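You operate a simulated robot arm through the tools that you are given. There is no shell and no other tool.

The job below is to be done with a simulated robot arm. You get a single attempt, and the scene is never put back.

JOB
Close down the gas set: bottle levers shut, both hoses bled, torch knobs shut.
Fine: bottle levers first; then red hose, then blue: open its torch knob, watch its gauge drop to nought, shut the knob; the torch ends in its stand.

Only the result counts: the job must be done as asked and must still hold three seconds after the hand-in. Knocking over, shifting, dropping, spilling or breaking anything else fails it.

ROBOT AND FRAMES
A 7-joint arm with a three-finger gripper, fixed in place. Base frame: the origin is on the floor under the middle of its stand, x ahead of it, y to its left, z up; the work surface is at about z = 0.9. Readings come in m, degrees, newtons and seconds.
It reaches about 1.342 m from its shoulder. Its first joint turns from -166.0 to 166.0 degrees. Payload 2.69 kg.
The TCP is the grasp point between the finger pads, 0.03 m short of the fingertips. In the tool frame z runs along the fingers and y along their closing line. The gripper opens to 0.128 m; its body begins 0.117 m behind the TCP.
Orientation is that of the tool frame in the base frame, as a unit quaternion [x, y, z, w]. With the fingers straight down and closing along the base's y, the tool's x points along the base's -x, its y along +y and its z along -z.

CONTROLS
- The arm moves only by the tool apply_moves. Its argument "steps" is a list of rows, each a list of 7 numbers: the shift along the tool's x, y, z in m, then the turn, a rotation vector about the tool's x, y, z in degrees, then the finger opening in m, from 0 to 0.128. In form: [[dx, dy, dz, rx, ry, rz, fingers], ...]. A call has 1 to 20 rows; each row shifts and turns the commanded pose from where the row before left it, along the tool's axes as they then stand. Each row takes 0.2 s and may step no farther than 0.05 m and 8.6 degrees from the row before; otherwise, or with a gripper value out of range, the whole call is refused. Where a pose cannot be reached the arm comes as near as it can. A force on the tool above 40 N (or 10 N above the force at the start of the call, whichever is more), or a blocked arm, ends the call early, and 0.2 s more pass. Each finger travels about 0.127 m/s and halts on what it meets, pressing with about 27 N; the grip force reading is that of the motor and also rises with nothing between the fingers. The clock runs only during rows and for 0.2 s after the last one: add rows that do not move to give the fingers time. The reply holds the time, the measured pose of the TCP, the force on the tool along the base axes, the opening and the grip force, in the units named above and with some noise, with the torque about the TCP (base axes, N m) and any sound that the robot's microphone picked up.
- Cameras (640 x 400 px; columns grow to the right, rows downward): "scene" is fixed at [0.2206, -0.5, 1.8206]; the picture's right is [0.71, -0.71, 0.00], its down [-0.52, -0.52, -0.68] and it looks along [0.48, 0.48, -0.73] (base axes); focal length 336 px, centre (320, 200). "wrist" rides on the gripper at [0.058, 0.054, -0.131] in the tool frame; the picture's right is [-0.68, 0.74, 0.00], its down [-0.62, -0.57, -0.55] and it looks along [-0.40, -0.37, 0.84] (tool axes); focal length 234 px, centre (320, 200). There is no depth. A picture from a camera that has moved, and an enlarged one, comes with that camera's place and axes in the base frame and with its lens.
- camera(camera): a new picture of that camera. It takes no simulated time.
- move_column(by): moves the trunk up (or, below 0, down) by that many m; the arm rides with it, the base frame stays. It gives what a move gives, with no picture.
- inspect(camera, box): a new picture of the part [left, top, right, bottom] of that camera's present view, enlarged. It takes no simulated time.
- sign_off(): hands the job in; it is judged then, once.

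Places have to be worked out from the pictures, the camera data and where the tool is seen. Open the gripper and draw the arm clear of the work before you hand the job in, unless the task says otherwise.

The tools are called after "Call:" as name(argument=value, ...) on one line, values as JSON. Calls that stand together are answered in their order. apply_moves: Moves the arm, as the interface text tells. Its arguments: {"type":"object","properties":{"steps":{"type":"array","items":{"type":"array","items":{"type":"number"}}}},"required":["steps"]} The other tools are called the same way: move_column (by) moves the trunk up or down; camera (camera) takes a picture; inspect (camera, box) takes an enlarged picture of a part of a camera's view; sign_off () hands the job in.

At the start:

```text
time: 0.0
tool_pos: [0.685, -0.1334, 1.4155]
ee_rot: [0.0, 1.0, 0.0, 0.0]
ft_force: [-0.3, -0.9, 0.9]
moment: [-0.01, -0.01, -0.03]
finger_gap: 0.1279
gripper_force: 0.1
trunk travel left (down, up): [-0.175, 0.175]
```

scene: 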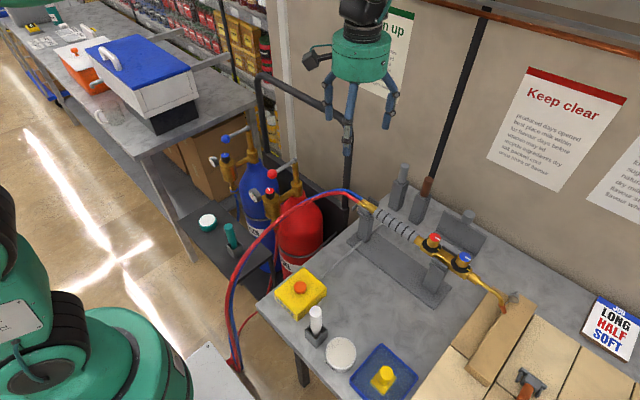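
wrist: 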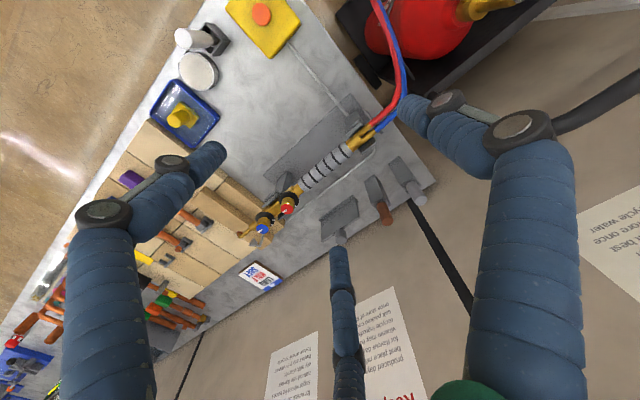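

I'll start by enlarging the parts of the scene that matter: the bottles with their levers and gauges, and the torch.

Call:
inspect(camera="scene", box=[190, 110, 350, 210])

Call:
inspect(camera="scene", box=[340, 180, 540, 320])

Call:
inspect(camera="scene", box=[190, 180, 350, 280])

Call:
inspect(camera="wrist", box=[220, 100, 420, 260])

```text
4.00 times, centred on (270, 160) of scene
camera zoom: at [0.2206, -0.5, 1.8206], right [0.71, -0.71, 0.0], down [-0.52, -0.52, -0.68], along [0.48, 0.48, -0.73], focal length 1345 px, centre (520, 360)
```

zoom: 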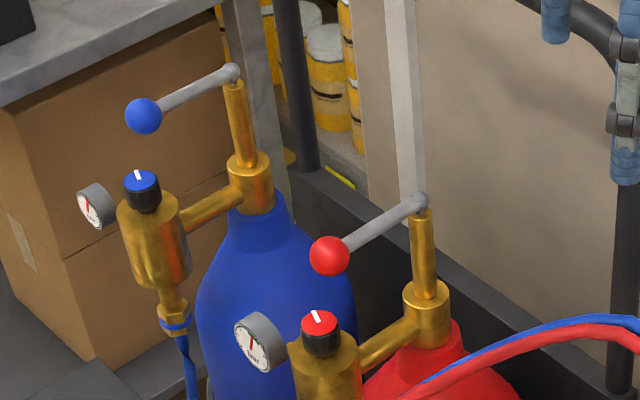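

```text
2.86 times, centred on (440, 250) of scene
camera zoom: at [0.2206, -0.5, 1.8206], right [0.71, -0.71, 0.0], down [-0.52, -0.52, -0.68], along [0.48, 0.48, -0.73], focal length 961 px, centre (-23, 57)
```

zoom: 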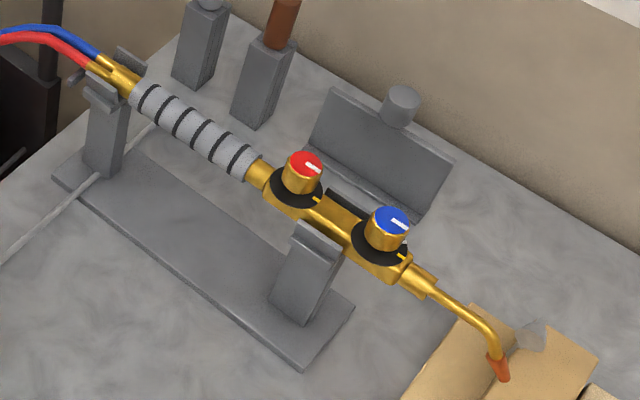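

```text
4.00 times, centred on (270, 230) of scene
camera zoom: at [0.2206, -0.5, 1.8206], right [0.71, -0.71, 0.0], down [-0.52, -0.52, -0.68], along [0.48, 0.48, -0.73], focal length 1345 px, centre (520, 80)
```

zoom: 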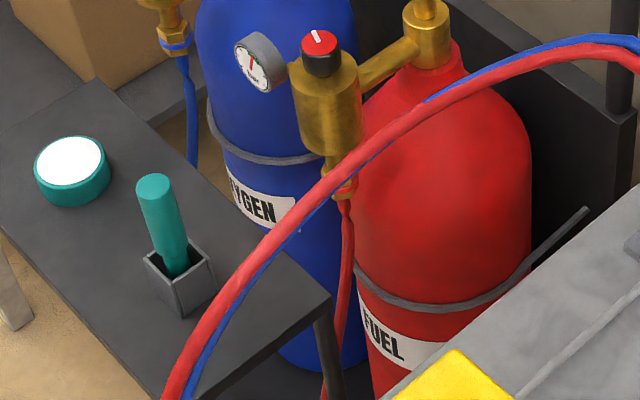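

```text
2.50 times, centred on (320, 180) of wrist
camera zoom: at [0.6275, -0.0804, 1.5462], right [0.68, 0.74, 0.0], down [0.62, -0.57, 0.55], along [0.4, -0.37, -0.84], focal length 585 px, centre (320, 250)
```

zoom: 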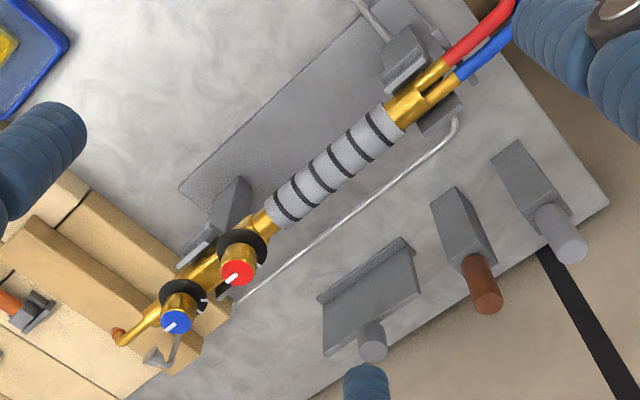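

The two views put the red knob top near (0.80, -0.34, 1.12) and the blue one near (0.80, -0.43, 1.115), with the torch lying along y. I need to know how the three fingers come together, so I'll close them in free air here and look.

Call:
apply_moves(steps=[[0, 0, 0, 0, 0, 0, 0.03], [0, 0, 0, 0, 0, 0, 0.03], [0, 0, 0, 0, 0, 0, 0.03], [0, 0, 0, 0, 0, 0, 0.03]])

Call:
camera(camera="wrist")

Call:
camera(camera="scene")

```text
time: 1.0
tool_pos: [0.6854, -0.1338, 1.4167]
ee_rot: [0.0, 1.0, 0.0, 0.0]
ft_force: [-0.3, -0.4, -0.1]
moment: [-0.02, -0.03, 0.0]
finger_gap: 0.03
gripper_force: 0.1
trunk travel left (down, up): [-0.175, 0.175]
```

```text
taken
camera wrist: at [0.6275, -0.0804, 1.5462], right [0.68, 0.74, 0.0], down [0.62, -0.57, 0.55], along [0.4, -0.37, -0.84], focal length 234 px, centre (320, 200)
```

wrist: 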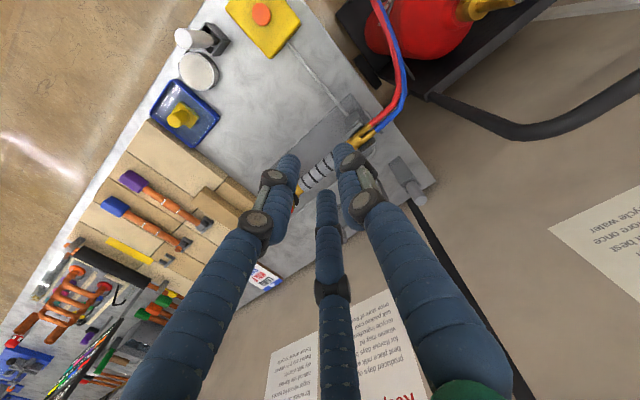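

```text
taken
```

scene: 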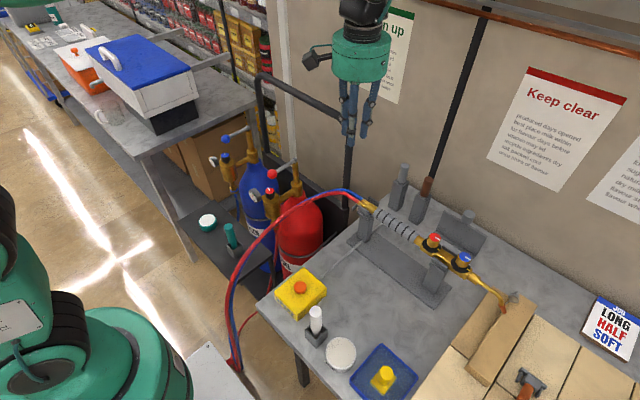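

The lone finger sits on tool +y and the pair on -y at about x = ±0.02, which makes a good three-point grip for a knob. Now I'll turn the wrist about the vertical so its camera faces the bottles and I can get a second view of the levers.

Call:
apply_moves(steps=[[0, 0, 0, 0, 0, -8, 0.03], [0, 0, 0, 0, 0, -8, 0.03], [0, 0, 0, 0, 0, -8, 0.03], [0, 0, 0, 0, 0, -8, 0.03], [0, 0, 0, 0, 0, -8, 0.03], [0, 0, 0, 0, 0, -8, 0.03], [0, 0, 0, 0, 0, -8, 0.03], [0, 0, 0, 0, 0, -8, 0.03], [0, 0, 0, 0, 0, -8, 0.03], [0, 0, 0, 0, 0, -8, 0.03], [0, 0, 0, 0, 0, -8, 0.03]])

Call:
camera(camera="wrist")

```text
time: 3.4
tool_pos: [0.6839, -0.1345, 1.415]
ee_rot: [-0.696, 0.718, -0.001, 0.001]
ft_force: [1.2, -0.8, 0.3]
moment: [0.04, -0.02, -0.01]
finger_gap: 0.0299
gripper_force: 0.1
trunk travel left (down, up): [-0.175, 0.175]
```

```text
taken
camera wrist: at [0.6301, -0.1905, 1.5465], right [-0.71, 0.7, 0.0], down [0.59, 0.6, 0.55], along [0.38, 0.39, -0.84], focal length 234 px, centre (320, 200)
```

wrist: 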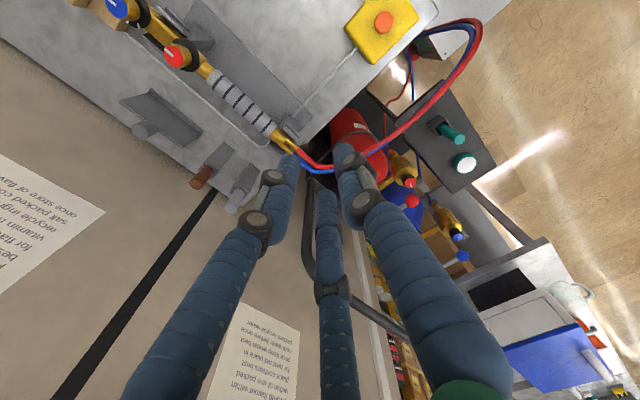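

The bottles show up just right of centre, partly behind a finger. I'll zoom in on them.

Call:
inspect(camera="wrist", box=[320, 100, 480, 280])

```text
2.22 times, centred on (400, 190) of wrist
camera zoom: at [0.6301, -0.1905, 1.5465], right [-0.71, 0.7, 0.0], down [0.59, 0.6, 0.55], along [0.38, 0.39, -0.84], focal length 520 px, centre (142, 222)
```

zoom: 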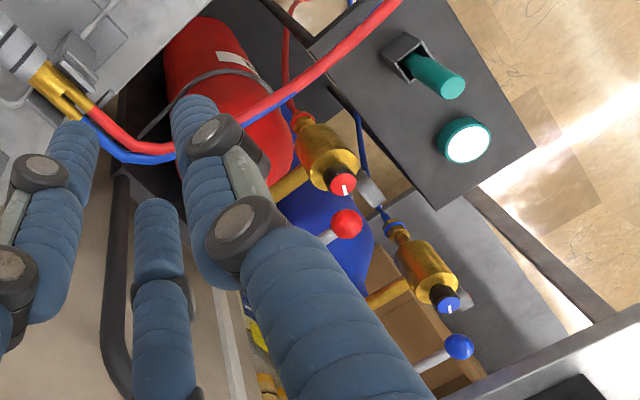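

The two views agree: red ball at about (0.689, 0.19, 1.065), blue ball at about (0.691, 0.466, 1.06), with stems near x = 0.785. Both levers point along -x, in line with their pipes, so both look open. I'll open the fingers and move closer to study the valves and gauges.

Call:
apply_moves(steps=[[-0.037, 0.016, 0, 0, 0, -2, 0.128], [-0.037, 0.016, 0, 0, 0, 0, 0.128], [-0.037, 0.016, 0, 0, 0, 0, 0.128], [-0.037, 0.016, 0, 0, 0, 0, 0.128], [-0.037, 0.016, 0, 0, 0, 0, 0.128]])

Call:
camera(camera="wrist")

Call:
inspect(camera="wrist", box=[240, 60, 480, 260])

```text
time: 4.6
tool_pos: [0.6051, 0.0515, 1.4149]
ee_rot: [-0.707, 0.707, 0.0, 0.0]
ft_force: [-0.5, -0.4, -0.4]
moment: [-0.01, 0.0, 0.01]
finger_gap: 0.128
gripper_force: 0.2
trunk travel left (down, up): [-0.175, 0.175]
```

```text
taken
camera wrist: at [0.5519, -0.0064, 1.5466], right [-0.74, 0.68, 0.0], down [0.57, 0.62, 0.55], along [0.37, 0.4, -0.84], focal length 234 px, centre (320, 200)
```

wrist: 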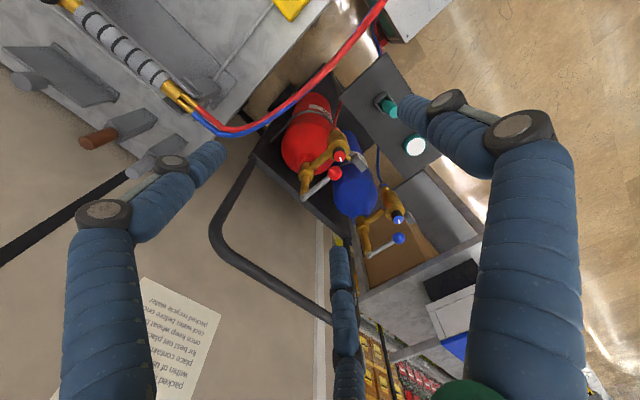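

```text
2.00 times, centred on (360, 160) of wrist
camera zoom: at [0.5519, -0.0064, 1.5466], right [-0.74, 0.68, 0.0], down [0.57, 0.62, 0.55], along [0.37, 0.4, -0.84], focal length 468 px, centre (240, 280)
```

zoom: 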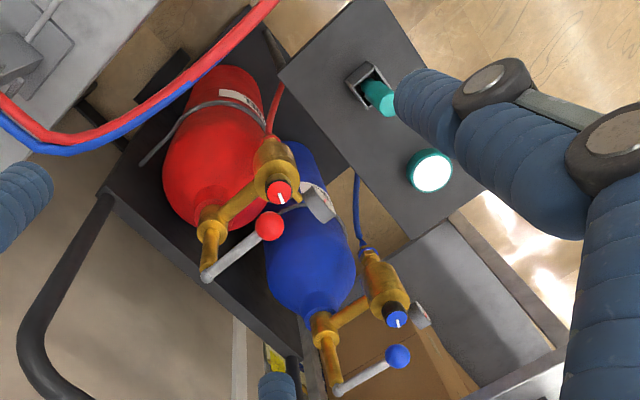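

From here the red stem top comes out at about (0.781, 0.184, 1.07), so the levers are level and about 0.095 m long. Before touching anything I'll read the gauges and the torch knob marks closely from the scene camera.

Call:
inspect(camera="scene", box=[240, 180, 280, 205])

Call:
inspect(camera="scene", box=[200, 145, 240, 170])

Call:
inspect(camera="scene", box=[415, 225, 485, 275])

```text
16.00 times, centred on (260, 192) of scene
camera zoom: at [0.2206, -0.5, 1.8206], right [0.71, -0.71, 0.0], down [-0.52, -0.52, -0.68], along [0.48, 0.48, -0.73], focal length 5381 px, centre (1280, 320)
```

zoom: 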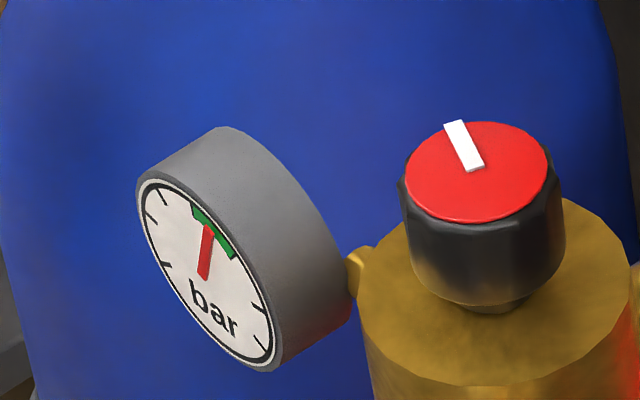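

```text
16.00 times, centred on (220, 158) of scene
camera zoom: at [0.2206, -0.5, 1.8206], right [0.71, -0.71, 0.0], down [-0.52, -0.52, -0.68], along [0.48, 0.48, -0.73], focal length 5381 px, centre (1920, 880)
```

zoom: 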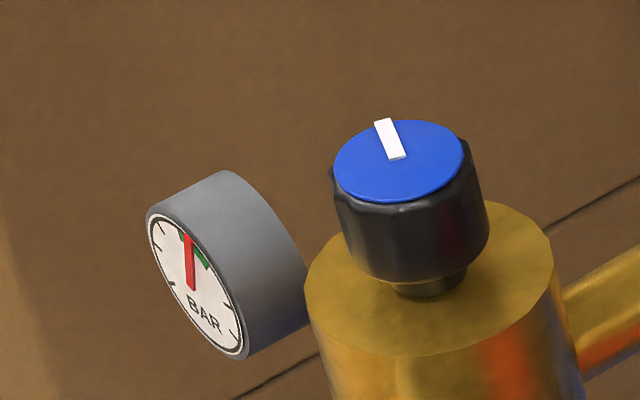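

```text
8.00 times, centred on (450, 250) of scene
camera zoom: at [0.2206, -0.5, 1.8206], right [0.71, -0.71, 0.0], down [-0.52, -0.52, -0.68], along [0.48, 0.48, -0.73], focal length 2691 px, centre (-720, -200)
```

zoom: 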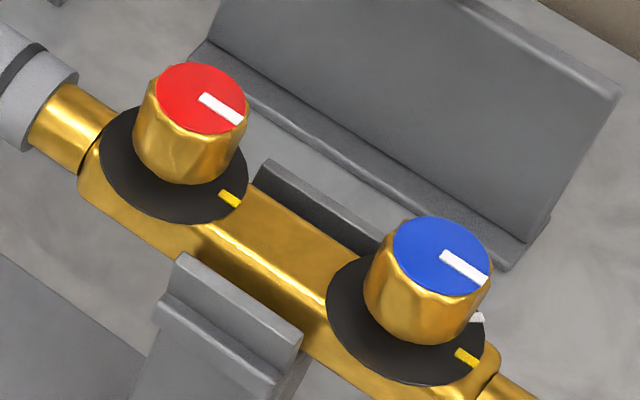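

Both gauges are readable, with needles up in the green, and both torch pointers line up with the yellow collar marks, which I take as shut. I'll turn the wrist back so the fingers can straddle the red lever ball across y, and move to above it.

Call:
apply_moves(steps=[[0, 0, 0, 0, 0, 7.5, 0.09], [0, 0, 0, 0, 0, 7.5, 0.09], [0, 0, 0, 0, 0, 7.5, 0.09], [0, 0, 0, 0, 0, 7.5, 0.09], [0, 0, 0, 0, 0, 7.5, 0.09], [0, 0, 0, 0, 0, 7.5, 0.09], [0, 0, 0, 0, 0, 7.5, 0.09], [0, 0, 0, 0, 0, 7.5, 0.09], [0, 0, 0, 0, 0, 7.5, 0.09], [0, 0, 0, 0, 0, 7.5, 0.09], [0, 0, 0, 0, 0, 7.5, 0.09], [0, 0, 0, 0, 0, 7.5, 0.09], [-0.0168, 0.0277, 0.033, 0, 0, 0, 0.09], [-0.0168, 0.0277, 0.033, 0, 0, 0, 0.09], [-0.0168, 0.0277, 0.033, 0, 0, 0, 0.09], [-0.0168, 0.0277, 0.033, 0, 0, 0, 0.09], [-0.0168, 0.0277, 0.033, 0, 0, 0, 0.09]])

Call:
camera(camera="wrist")

Call:
inspect(camera="scene", box=[200, 50, 400, 230])

```text
time: 8.2
tool_pos: [0.6896, 0.1927, 1.2484]
ee_rot: [0.0, 1.0, -0.001, 0.0]
ft_force: [0.3, 0.1, -0.6]
moment: [0.04, -0.02, -0.01]
finger_gap: 0.0899
gripper_force: 0.2
trunk travel left (down, up): [-0.175, 0.175]
```

```text
taken
camera wrist: at [0.6319, 0.2461, 1.3807], right [0.68, 0.74, 0.0], down [0.62, -0.57, 0.55], along [0.4, -0.37, -0.84], focal length 234 px, centre (320, 200)
```

wrist: 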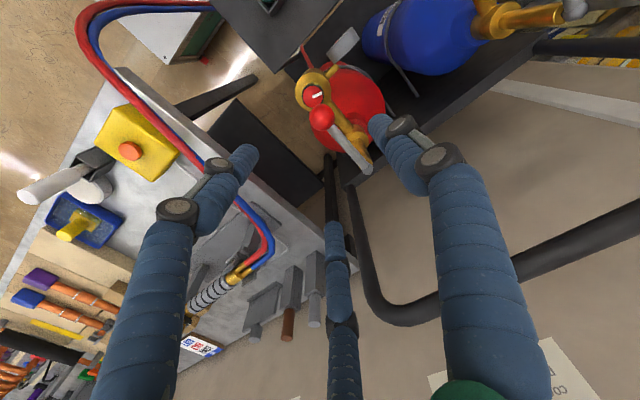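

```text
2.22 times, centred on (300, 140) of scene
camera zoom: at [0.2206, -0.5, 1.8206], right [0.71, -0.71, 0.0], down [-0.52, -0.52, -0.68], along [0.48, 0.48, -0.73], focal length 747 px, centre (364, 333)
```

zoom: 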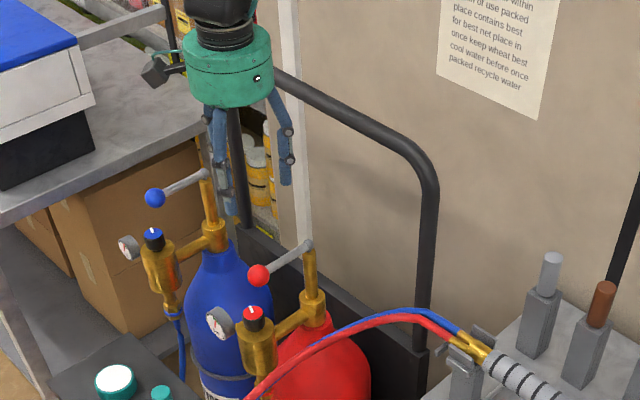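

The ball checks out again at about (0.688, 0.194, 1.065), right below the open fingers, and the trolley's handle tube is well off at x ≈ 0.93. I'll descend to straddle the ball and then narrow the fingers round it.

Call:
apply_moves(steps=[[0, 0, 0.043, 0, 0, 0, 0.09], [0, 0, 0.043, 0, 0, 0, 0.09], [0, 0, 0.043, 0, 0, 0, 0.09], [0, 0, 0.043, 0, 0, 0, 0.09], [0, 0, 0, 0, 0, 0, 0.06], [0, 0, 0, 0, 0, 0, 0.05]])

Call:
camera(camera="wrist")

Call:
inspect(camera="scene", box=[220, 80, 360, 200])

```text
time: 9.6
tool_pos: [0.6881, 0.1917, 1.0787]
ee_rot: [0.001, 1.0, 0.0, 0.0]
ft_force: [0.1, -0.1, 0.4]
moment: [-0.01, 0.0, 0.03]
finger_gap: 0.05
gripper_force: 0.2
trunk travel left (down, up): [-0.175, 0.175]
```

```text
taken
camera wrist: at [0.631, 0.2448, 1.2103], right [0.68, 0.74, 0.0], down [0.62, -0.57, 0.55], along [0.4, -0.37, -0.84], focal length 234 px, centre (320, 200)
```

wrist: 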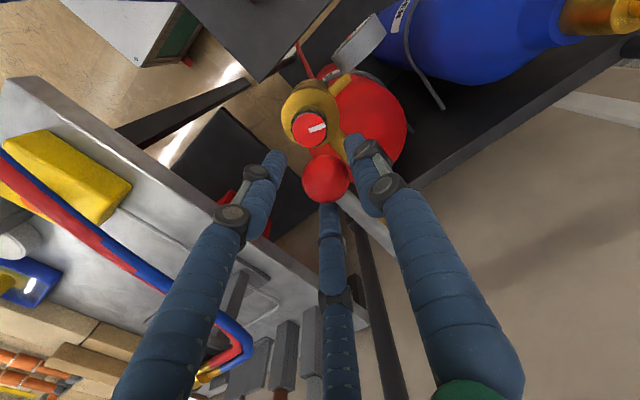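

```text
3.33 times, centred on (290, 140) of scene
camera zoom: at [0.2206, -0.5, 1.8206], right [0.71, -0.71, 0.0], down [-0.52, -0.52, -0.68], along [0.48, 0.48, -0.73], focal length 1121 px, centre (420, 400)
```

zoom: 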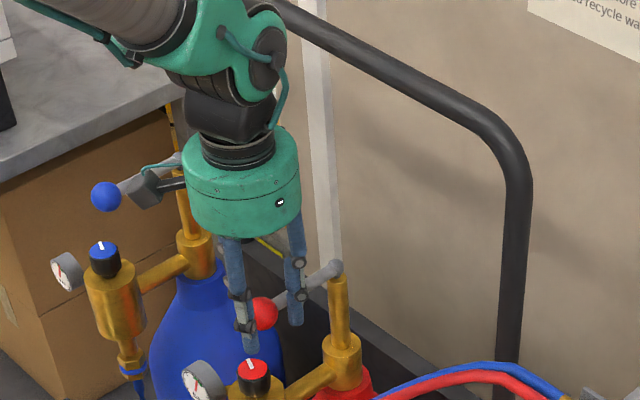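

The red ball sits between the fingers with nothing else touching. I'll now swing the hand about the stem axis in small steps, clockwise seen from above (ball towards +y), and watch the force.

Call:
apply_moves(steps=[[-0.0008, 0.0124, 0, 0, 0, 7.5, 0.05], [-0.0008, 0.0124, 0, 0, 0, 7.5, 0.05], [-0.0008, 0.0124, 0, 0, 0, 7.5, 0.05]])

Call:
inspect(camera="scene", box=[220, 80, 360, 200])

Call:
camera(camera="wrist")

```text
time: 10.2
tool_pos: [0.6902, 0.207, 1.077]
ee_rot: [0.12, 0.993, -0.002, -0.003]
ft_force: [0.0, -16.2, 3.7]
moment: [-0.22, 0.08, -0.44]
finger_gap: 0.0588
gripper_force: 6.2
trunk travel left (down, up): [-0.175, 0.175]
stopped in row 3: the force on the tool passed its limit at 46 N (the readings are from after the stop); the commanded pose is now the measured one
```

```text
3.33 times, centred on (290, 140) of scene
camera zoom: at [0.2206, -0.5, 1.8206], right [0.71, -0.71, 0.0], down [-0.52, -0.52, -0.68], along [0.48, 0.48, -0.73], focal length 1121 px, centre (420, 400)
```

zoom: 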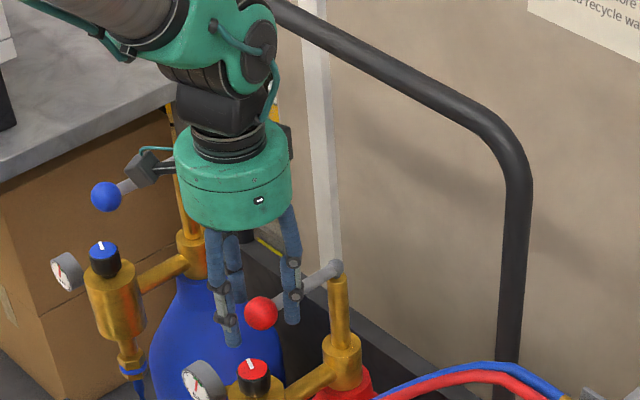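

```text
taken
camera wrist: at [0.6479, 0.2732, 1.2079], right [0.83, 0.56, -0.01], down [0.47, -0.69, 0.55], along [0.3, -0.46, -0.84], focal length 234 px, centre (320, 200)
```

wrist: 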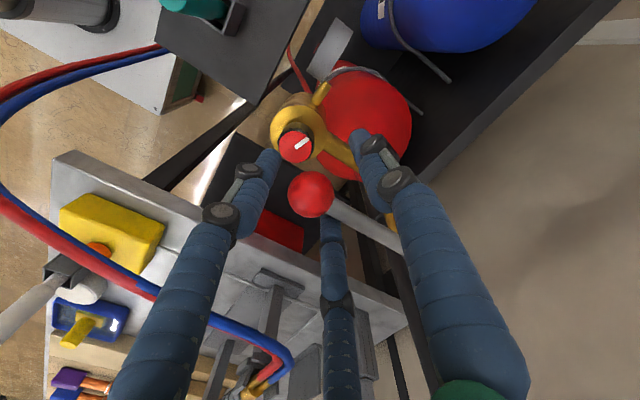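

The ball did not move (still at y ≈ 0.195) and the force went to 46 N, so that way is a stop and shutting must be the other way, towards -y. I'll back off and swing anticlockwise gently, checking after a few steps.

Call:
apply_moves(steps=[[-0.0008, -0.0124, 0, 0, 0, -7.0, 0.05], [-0.0008, -0.0124, 0, 0, 0, -7.0, 0.05], [-0.0008, -0.0124, 0, 0, 0, -7.5, 0.05], [-0.0008, -0.0124, 0, 0, 0, -7.5, 0.05]])

Call:
inspect(camera="scene", box=[220, 80, 360, 200])

Call:
camera(camera="wrist")

```text
time: 11.2
tool_pos: [0.6904, 0.1601, 1.078]
ee_rot: [-0.134, 0.991, -0.002, -0.004]
ft_force: [0.2, -0.6, -0.6]
moment: [-0.01, 0.02, 0.01]
finger_gap: 0.0497
gripper_force: 0.0
trunk travel left (down, up): [-0.175, 0.175]
```

```text
3.33 times, centred on (290, 140) of scene
camera zoom: at [0.2206, -0.5, 1.8206], right [0.71, -0.71, 0.0], down [-0.52, -0.52, -0.68], along [0.48, 0.48, -0.73], focal length 1121 px, centre (420, 400)
```

zoom: 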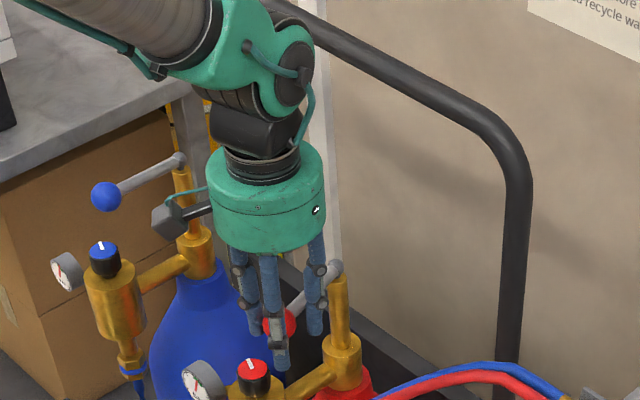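

```text
taken
camera wrist: at [0.6214, 0.1972, 1.209], right [0.46, 0.89, -0.01], down [0.75, -0.38, 0.55], along [0.48, -0.25, -0.84], focal length 234 px, centre (320, 200)
```

wrist: 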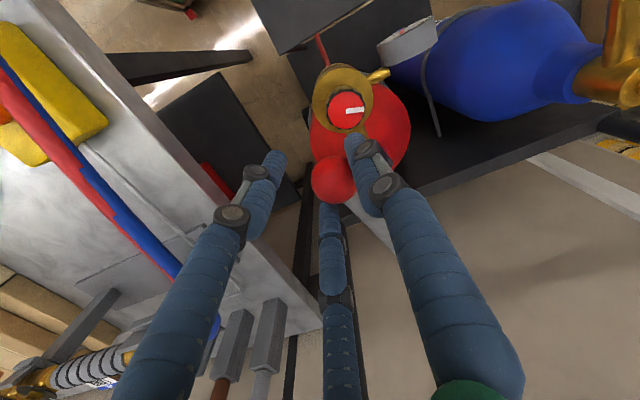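

The ball now moves freely towards -y with hardly any force (now near y = 0.17), so this is the shutting direction. I'll carry on along the arc.

Call:
apply_moves(steps=[[-0.0008, -0.0124, 0, 0, 0, -7.5, 0.05], [-0.0008, -0.0124, 0, 0, 0, -7.5, 0.05], [-0.0008, -0.0124, 0, 0, 0, -7.5, 0.05], [-0.0008, -0.0124, 0, 0, 0, -7.5, 0.05], [-0.0008, -0.0124, 0, 0, 0, -7.5, 0.05]])

Call:
inspect(camera="scene", box=[240, 100, 380, 220])

Call:
camera(camera="wrist")

```text
time: 12.4
tool_pos: [0.7258, 0.1098, 1.0769]
ee_rot: [-0.446, 0.895, -0.001, -0.003]
ft_force: [0.5, 0.1, -0.1]
moment: [-0.01, 0.0, 0.0]
finger_gap: 0.0503
gripper_force: 0.2
trunk travel left (down, up): [-0.175, 0.175]
```

```text
3.33 times, centred on (310, 160) of scene
camera zoom: at [0.2206, -0.5, 1.8206], right [0.71, -0.71, 0.0], down [-0.52, -0.52, -0.68], along [0.48, 0.48, -0.73], focal length 1121 px, centre (353, 333)
```

zoom: 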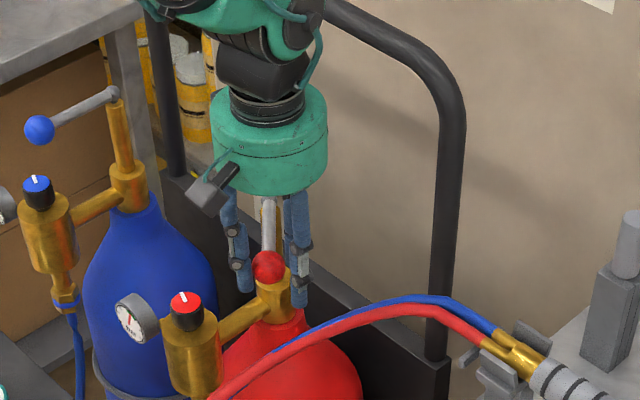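

```text
taken
camera wrist: at [0.6493, 0.0956, 1.2084], right [-0.18, 0.98, 0.0], down [0.83, 0.15, 0.54], along [0.53, 0.1, -0.84], focal length 234 px, centre (320, 200)
```

wrist: 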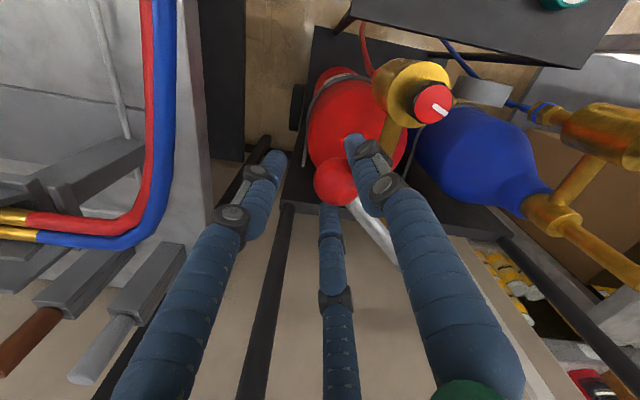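

The ball is following the fingers (about 50° round) and the hose stays well clear. I'll continue towards 90° and watch for the end stop.

Call:
apply_moves(steps=[[-0.0008, -0.0124, 0, 0, 0, -7.5, 0.05], [-0.0008, -0.0124, 0, 0, 0, -7.5, 0.05], [-0.0008, -0.0124, 0, 0, 0, -7.5, 0.05], [-0.0008, -0.0124, 0, 0, 0, -7.5, 0.05], [-0.0006, -0.008, 0, 0, 0, -5, 0.05]])

Call:
inspect(camera="scene", box=[240, 100, 380, 220])

Call:
camera(camera="wrist")

```text
time: 13.6
tool_pos: [0.7777, 0.0896, 1.0757]
ee_rot: [-0.694, 0.72, 0.001, -0.003]
ft_force: [0.5, -0.3, 0.4]
moment: [-0.01, -0.01, 0.0]
finger_gap: 0.0501
gripper_force: 0.0
trunk travel left (down, up): [-0.175, 0.175]
```

```text
3.33 times, centred on (310, 160) of scene
camera zoom: at [0.2206, -0.5, 1.8206], right [0.71, -0.71, 0.0], down [-0.52, -0.52, -0.68], along [0.48, 0.48, -0.73], focal length 1121 px, centre (353, 333)
```

zoom: 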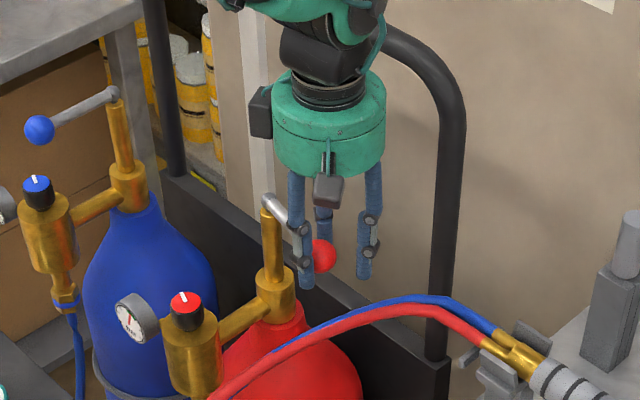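

```text
taken
camera wrist: at [0.7242, 0.0339, 1.2077], right [-0.71, 0.7, 0.0], down [0.59, 0.6, 0.54], along [0.38, 0.39, -0.84], focal length 234 px, centre (320, 200)
```

wrist: 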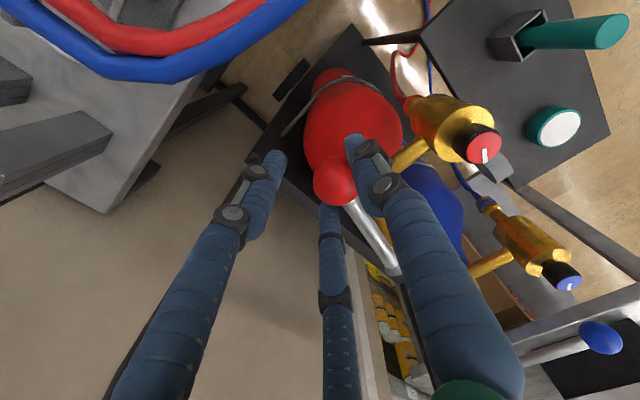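

The ball is about 83° round by my reckoning and still moving freely. I'll keep going a few smaller steps to reach the end stop.

Call:
apply_moves(steps=[[-0.0005, -0.0066, 0, 0, 0, -4, 0.05], [-0.0005, -0.0066, 0, 0, 0, -4, 0.05]])

Call:
camera(camera="wrist")

```text
time: 14.2
tool_pos: [0.7914, 0.0914, 1.0754]
ee_rot: [0.742, -0.67, -0.001, 0.005]
ft_force: [0.6, -0.1, -0.2]
moment: [0.0, 0.01, -0.03]
finger_gap: 0.0499
gripper_force: 0.2
trunk travel left (down, up): [-0.175, 0.175]
```

```text
taken
camera wrist: at [0.7458, 0.0278, 1.2078], right [-0.8, 0.6, 0.0], down [0.5, 0.67, 0.54], along [0.32, 0.44, -0.84], focal length 234 px, centre (320, 200)
```

wrist: 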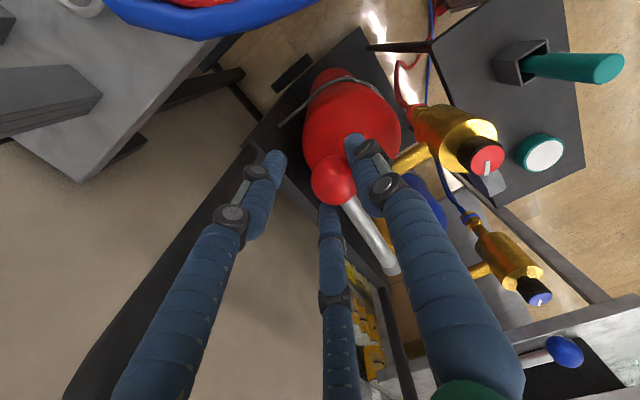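

No resistance yet; I'll continue in smaller steps.

Call:
apply_moves(steps=[[-0.0005, -0.005, 0, 0, 0, -3, 0.05], [-0.0005, -0.005, 0, 0, 0, -3, 0.05]])

Call:
inspect(camera="scene", box=[240, 100, 380, 220])

Call:
camera(camera="wrist")

```text
time: 14.8
tool_pos: [0.8013, 0.0927, 1.0767]
ee_rot: [0.776, -0.631, -0.001, 0.004]
ft_force: [-3.2, 1.1, -0.1]
moment: [-0.01, 0.02, 0.0]
finger_gap: 0.0526
gripper_force: 1.2
trunk travel left (down, up): [-0.175, 0.175]
```

```text
3.33 times, centred on (310, 160) of scene
camera zoom: at [0.2206, -0.5, 1.8206], right [0.71, -0.71, 0.0], down [-0.52, -0.52, -0.68], along [0.48, 0.48, -0.73], focal length 1121 px, centre (353, 333)
```

zoom: 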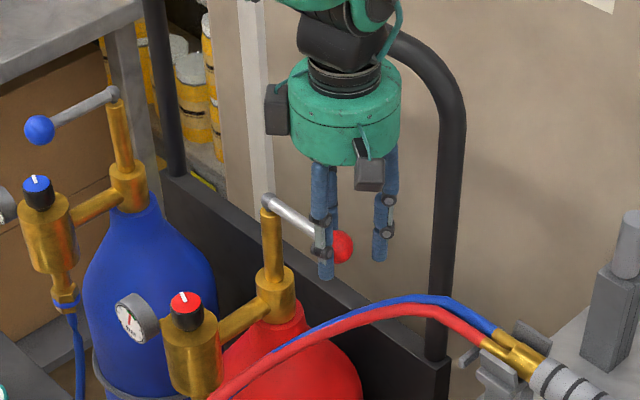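

```text
taken
camera wrist: at [0.7621, 0.0255, 1.208], right [-0.86, 0.51, 0.0], down [0.43, 0.72, 0.54], along [0.28, 0.47, -0.84], focal length 234 px, centre (320, 200)
```

wrist: 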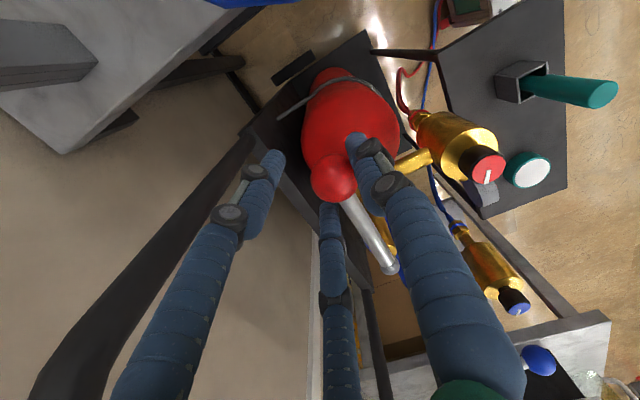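

The force is building (-3.2 N in x) and the fingers are being pushed open slightly, which suggests the stop. One more small step will confirm that.

Call:
apply_moves(steps=[[0, -0.005, 0, 0, 0, -2, 0.05]])

Call:
camera(camera="wrist")

```text
time: 15.2
tool_pos: [0.8055, 0.0942, 1.0747]
ee_rot: [0.787, -0.617, -0.002, 0.004]
ft_force: [-12.1, -1.2, 0.4]
moment: [0.03, 0.15, -0.04]
finger_gap: 0.0583
gripper_force: 6.2
trunk travel left (down, up): [-0.175, 0.175]
```

```text
taken
camera wrist: at [0.7684, 0.0251, 1.2071], right [-0.88, 0.48, 0.01], down [0.41, 0.74, 0.54], along [0.26, 0.48, -0.84], focal length 234 px, centre (320, 200)
```

wrist: 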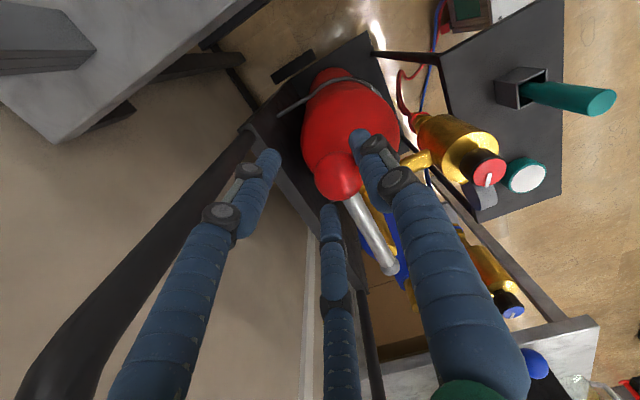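

It's firm at the stop: 12 N with the finger pushed back and the ball not moving further. The red lever is shut, so I'll ease off, open the fingers and lift straight up.

Call:
apply_moves(steps=[[0, 0.005, 0, 0, 0, 0, 0.08], [0, 0, 0, 0, 0, 0, 0.09], [0, 0, -0.043, 0, 0, 0, 0.09], [0, 0, -0.043, 0, 0, 0, 0.09], [0, 0, -0.043, 0, 0, 0, 0.09], [0, 0, -0.043, 0, 0, 0, 0.09]])

Call:
inspect(camera="scene", box=[220, 80, 360, 220])

Call:
camera(camera="wrist")

```text
time: 16.6
tool_pos: [0.8025, 0.0929, 1.2494]
ee_rot: [0.787, -0.617, -0.002, 0.003]
ft_force: [0.0, 0.6, 0.5]
moment: [-0.03, 0.03, -0.03]
finger_gap: 0.09
gripper_force: 0.1
trunk travel left (down, up): [-0.175, 0.175]
```

```text
2.86 times, centred on (290, 150) of scene
camera zoom: at [0.2206, -0.5, 1.8206], right [0.71, -0.71, 0.0], down [-0.52, -0.52, -0.68], along [0.48, 0.48, -0.73], focal length 961 px, centre (406, 343)
```

zoom: 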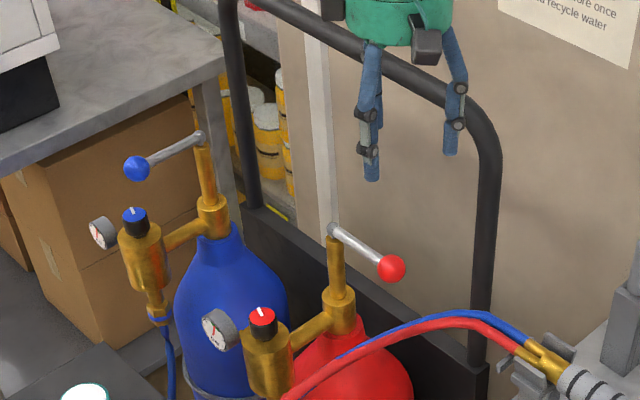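

```text
taken
camera wrist: at [0.7669, 0.0249, 1.3806], right [-0.88, 0.48, 0.0], down [0.41, 0.74, 0.54], along [0.26, 0.48, -0.84], focal length 234 px, centre (320, 200)
```

wrist: 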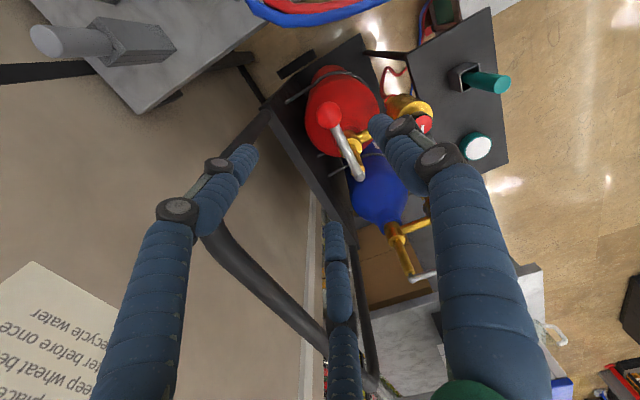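

The red lever now points along -y, square to its pipe, with its ball near (0.787, 0.09). I'll back away in -x and turn the wrist back for the blue lever.

Call:
apply_moves(steps=[[-0.008, 0.0324, 0, 0, 0, 0, 0.09], [-0.008, 0.0324, 0, 0, 0, 0, 0.09], [-0.008, 0.0324, 0, 0, 0, 0, 0.09], [0, 0, 0, 0, 0, 7.4, 0.09], [0, 0, 0, 0, 0, 7.4, 0.09], [0, 0, 0, 0, 0, 7.4, 0.09], [0, 0, 0, 0, 0, 7.4, 0.09], [0, 0, 0, 0, 0, 7.4, 0.09], [0, 0, 0, 0, 0, 7.4, 0.09], [0, 0, 0, 0, 0, 7.4, 0.09], [0, 0, 0, 0, 0, 7.4, 0.09], [0, 0, 0, 0, 0, 7.4, 0.09], [0, 0, 0, 0, 0, 7.4, 0.09], [0, 0, 0, 0, 0, 7.4, 0.09], [0, 0, 0, 0, 0, 7.4, 0.09], [0, 0, 0, 0, 0, 7.4, 0.09], [0, 0, 0, 0, 0, 7.4, 0.09]])

```text
time: 20.2
tool_pos: [0.7022, 0.0939, 1.2491]
ee_rot: [0.0, 1.0, -0.001, -0.002]
ft_force: [1.0, -0.2, 0.3]
moment: [-0.01, -0.02, 0.0]
finger_gap: 0.0899
gripper_force: 0.1
trunk travel left (down, up): [-0.175, 0.175]
```

The wrist is back square. Now I'll move to above the blue ball, near (0.691, 0.466).

Call:
apply_moves(steps=[[0.0014, 0.0465, 0, 0, 0, 0, 0.09], [0.0014, 0.0465, 0, 0, 0, 0, 0.09], [0.0014, 0.0465, 0, 0, 0, 0, 0.09], [0.0014, 0.0465, 0, 0, 0, 0, 0.09], [0.0014, 0.0465, 0, 0, 0, 0, 0.09], [0.0014, 0.0465, 0, 0, 0, 0, 0.09], [0.0014, 0.0465, 0, 0, 0, 0, 0.09], [0.0014, 0.0465, 0, 0, 0, 0, 0.09]])

Call:
camera(camera="wrist")

Call:
inspect(camera="scene", box=[160, 40, 340, 200])

```text
time: 22.0
tool_pos: [0.6893, 0.4688, 1.2454]
ee_rot: [-0.002, 1.0, -0.002, -0.003]
ft_force: [1.1, -0.7, 0.2]
moment: [-0.02, 0.01, 0.0]
finger_gap: 0.0895
gripper_force: 0.1
trunk travel left (down, up): [-0.175, 0.175]
```

```text
taken
camera wrist: at [0.6325, 0.5221, 1.377], right [0.67, 0.74, -0.01], down [0.62, -0.56, 0.55], along [0.4, -0.37, -0.84], focal length 234 px, centre (320, 200)
```

wrist: 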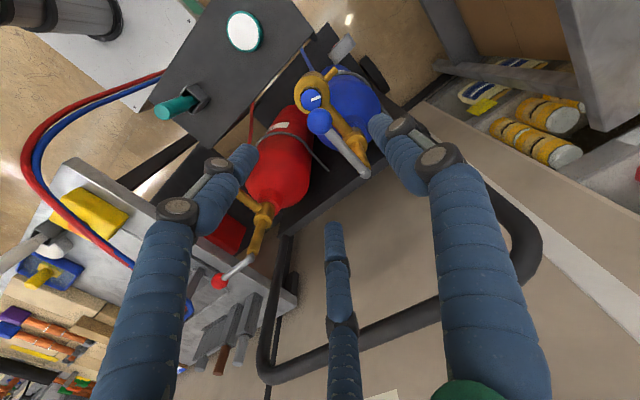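

```text
2.50 times, centred on (250, 120) of scene
camera zoom: at [0.2206, -0.5, 1.8206], right [0.71, -0.71, 0.0], down [-0.52, -0.52, -0.68], along [0.48, 0.48, -0.73], focal length 841 px, centre (495, 400)
```

zoom: 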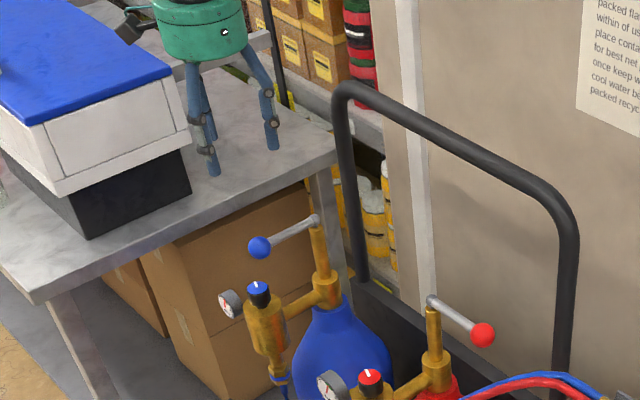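

The blue ball sits at about (0.690, 0.466), right under the fingers. I'll descend and narrow the fingers round it as before.

Call:
apply_moves(steps=[[0, -0.001, 0.043, 0, 0, 0, 0.09], [0, -0.001, 0.043, 0, 0, 0, 0.09], [0, 0, 0.043, 0, 0, 0, 0.09], [0, 0, 0.042, 0, 0, 0, 0.09], [0, 0, 0, 0, 0, 0, 0.06], [0, 0, 0, 0, 0, 0, 0.05]])

Call:
camera(camera="wrist")

```text
time: 23.4
tool_pos: [0.6863, 0.461, 1.0762]
ee_rot: [-0.002, 1.0, -0.001, -0.003]
ft_force: [-0.5, -0.6, -0.3]
moment: [0.01, 0.0, 0.03]
finger_gap: 0.0498
gripper_force: 0.2
trunk travel left (down, up): [-0.175, 0.175]
```

```text
taken
camera wrist: at [0.63, 0.5148, 1.207], right [0.67, 0.74, -0.01], down [0.62, -0.56, 0.55], along [0.4, -0.37, -0.84], focal length 234 px, centre (320, 200)
```

wrist: 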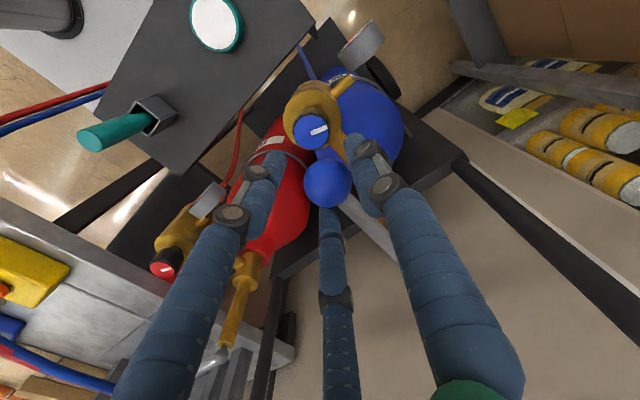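

The ball is caged, at about (0.692, 0.464). I'll swing it towards -y like the red one, in small steps, watching for resistance.

Call:
apply_moves(steps=[[-0.0008, -0.0125, 0, 0, 0, -7.5, 0.05], [-0.0008, -0.0125, 0, 0, 0, -7.5, 0.05], [-0.0008, -0.0125, 0, 0, 0, -7.5, 0.05]])

Call:
camera(camera="wrist")

```text
time: 24.1
tool_pos: [0.6903, 0.4426, 1.0757]
ee_rot: [-0.15, 0.989, 0.001, -0.002]
ft_force: [-10.0, 31.4, -2.7]
moment: [0.42, -0.21, 0.1]
finger_gap: 0.0709
gripper_force: 15.1
trunk travel left (down, up): [-0.175, 0.175]
stopped in row 3: the force on the tool passed its limit at 46 N (the readings are from after the stop); the commanded pose is now the measured one
```

```text
taken
camera wrist: at [0.6198, 0.4765, 1.2075], right [0.43, 0.9, 0.0], down [0.76, -0.36, 0.55], along [0.49, -0.23, -0.84], focal length 234 px, centre (320, 200)
```

wrist: 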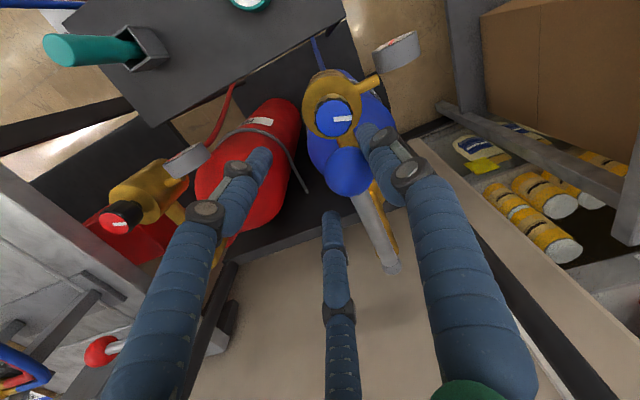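

This way is blocked for the blue lever: the ball held still and the force reached 46 N. So it shuts the mirror way, towards +y. I'll back off and swing clockwise instead.

Call:
apply_moves(steps=[[-0.0008, 0.0125, 0, 0, 0, 7.5, 0.06], [-0.0008, 0.0125, 0, 0, 0, 7.5, 0.05], [-0.0008, 0.0125, 0, 0, 0, 7.5, 0.05], [-0.0008, 0.0125, 0, 0, 0, 7.5, 0.05]])

Call:
camera(camera="wrist")

```text
time: 25.1
tool_pos: [0.6896, 0.4882, 1.075]
ee_rot: [0.112, 0.994, -0.001, -0.002]
ft_force: [0.0, -0.3, -1.3]
moment: [-0.03, -0.02, 0.01]
finger_gap: 0.0503
gripper_force: 0.1
trunk travel left (down, up): [-0.175, 0.175]
```

```text
taken
camera wrist: at [0.6459, 0.5535, 1.2065], right [0.82, 0.57, 0.0], down [0.48, -0.69, 0.55], along [0.31, -0.45, -0.84], focal length 234 px, centre (320, 200)
```

wrist: 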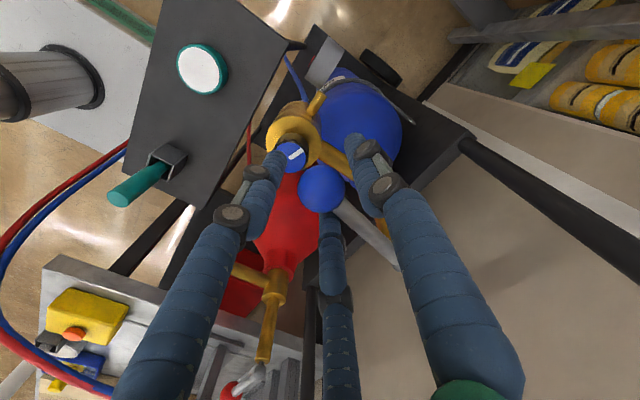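

The blue ball moves freely this way (now y ≈ 0.485). I'll carry on along the arc.

Call:
apply_moves(steps=[[-0.0008, 0.0125, 0, 0, 0, 7.5, 0.05], [-0.0008, 0.0125, 0, 0, 0, 7.5, 0.05], [-0.0008, 0.0125, 0, 0, 0, 7.5, 0.05], [-0.0008, 0.0125, 0, 0, 0, 7.5, 0.05], [-0.0008, 0.0125, 0, 0, 0, 7.5, 0.05]])

Call:
camera(camera="wrist")

Call:
inspect(camera="scene", box=[160, 40, 340, 200])

```text
time: 26.3
tool_pos: [0.7198, 0.5406, 1.0764]
ee_rot: [0.426, 0.905, -0.001, -0.002]
ft_force: [-0.2, -0.5, -1.3]
moment: [0.02, -0.03, 0.03]
finger_gap: 0.0498
gripper_force: 0.1
trunk travel left (down, up): [-0.175, 0.175]
```

```text
taken
camera wrist: at [0.7267, 0.6193, 1.2062], right [1.0, -0.05, 0.0], down [-0.04, -0.83, 0.55], along [-0.03, -0.55, -0.84], focal length 234 px, centre (320, 200)
```

wrist: 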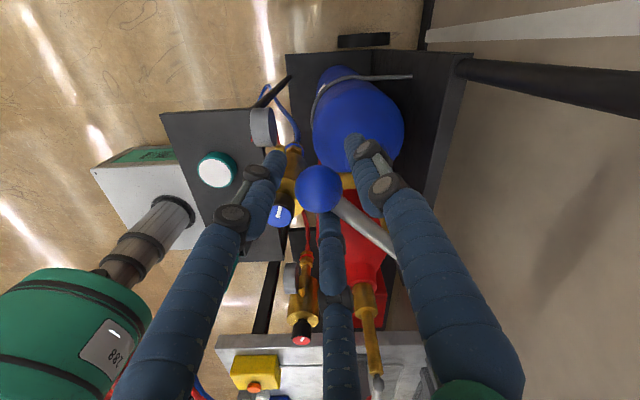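

```text
2.50 times, centred on (250, 120) of scene
camera zoom: at [0.2206, -0.5, 1.8206], right [0.71, -0.71, 0.0], down [-0.52, -0.52, -0.68], along [0.48, 0.48, -0.73], focal length 841 px, centre (495, 400)
```

zoom: 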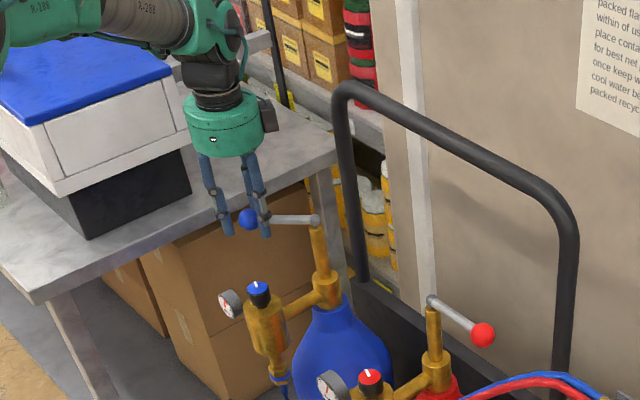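

The lever is about halfway round with no resistance. I'll continue towards 90°.

Call:
apply_moves(steps=[[-0.0008, 0.0125, 0, 0, 0, 7.5, 0.05], [-0.0008, 0.0125, 0, 0, 0, 7.5, 0.05], [-0.0008, 0.0125, 0, 0, 0, 7.5, 0.05], [-0.0008, 0.0125, 0, 0, 0, 7.5, 0.05], [-0.0006, 0.0083, 0, 0, 0, 5, 0.05]])

Call:
camera(camera="wrist")

Call:
inspect(camera="scene", box=[160, 40, 340, 200])

```text
time: 27.5
tool_pos: [0.7747, 0.5627, 1.0754]
ee_rot: [0.678, 0.735, -0.002, -0.002]
ft_force: [-0.3, 0.5, -0.9]
moment: [0.0, -0.02, -0.03]
finger_gap: 0.0502
gripper_force: 0.2
trunk travel left (down, up): [-0.175, 0.175]
```

```text
taken
camera wrist: at [0.8256, 0.6239, 1.2061], right [0.79, -0.61, 0.0], down [-0.51, -0.66, 0.55], along [-0.34, -0.43, -0.83], focal length 234 px, centre (320, 200)
```

wrist: 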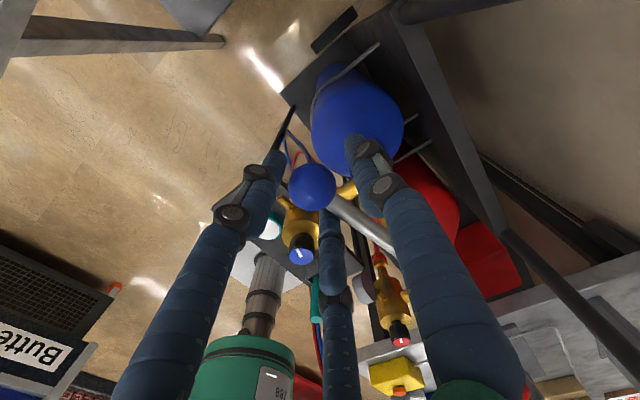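

```text
2.50 times, centred on (250, 120) of scene
camera zoom: at [0.2206, -0.5, 1.8206], right [0.71, -0.71, 0.0], down [-0.52, -0.52, -0.68], along [0.48, 0.48, -0.73], focal length 841 px, centre (495, 400)
```

zoom: 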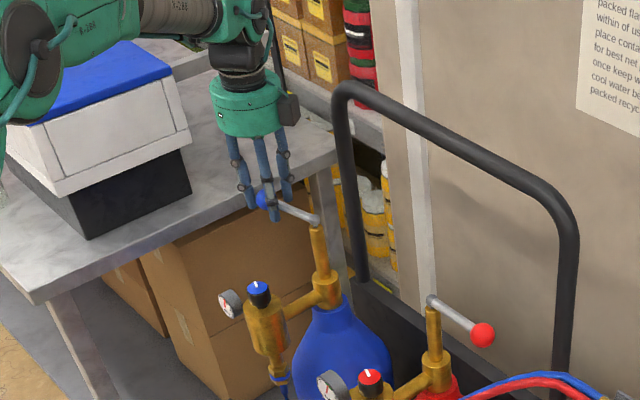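

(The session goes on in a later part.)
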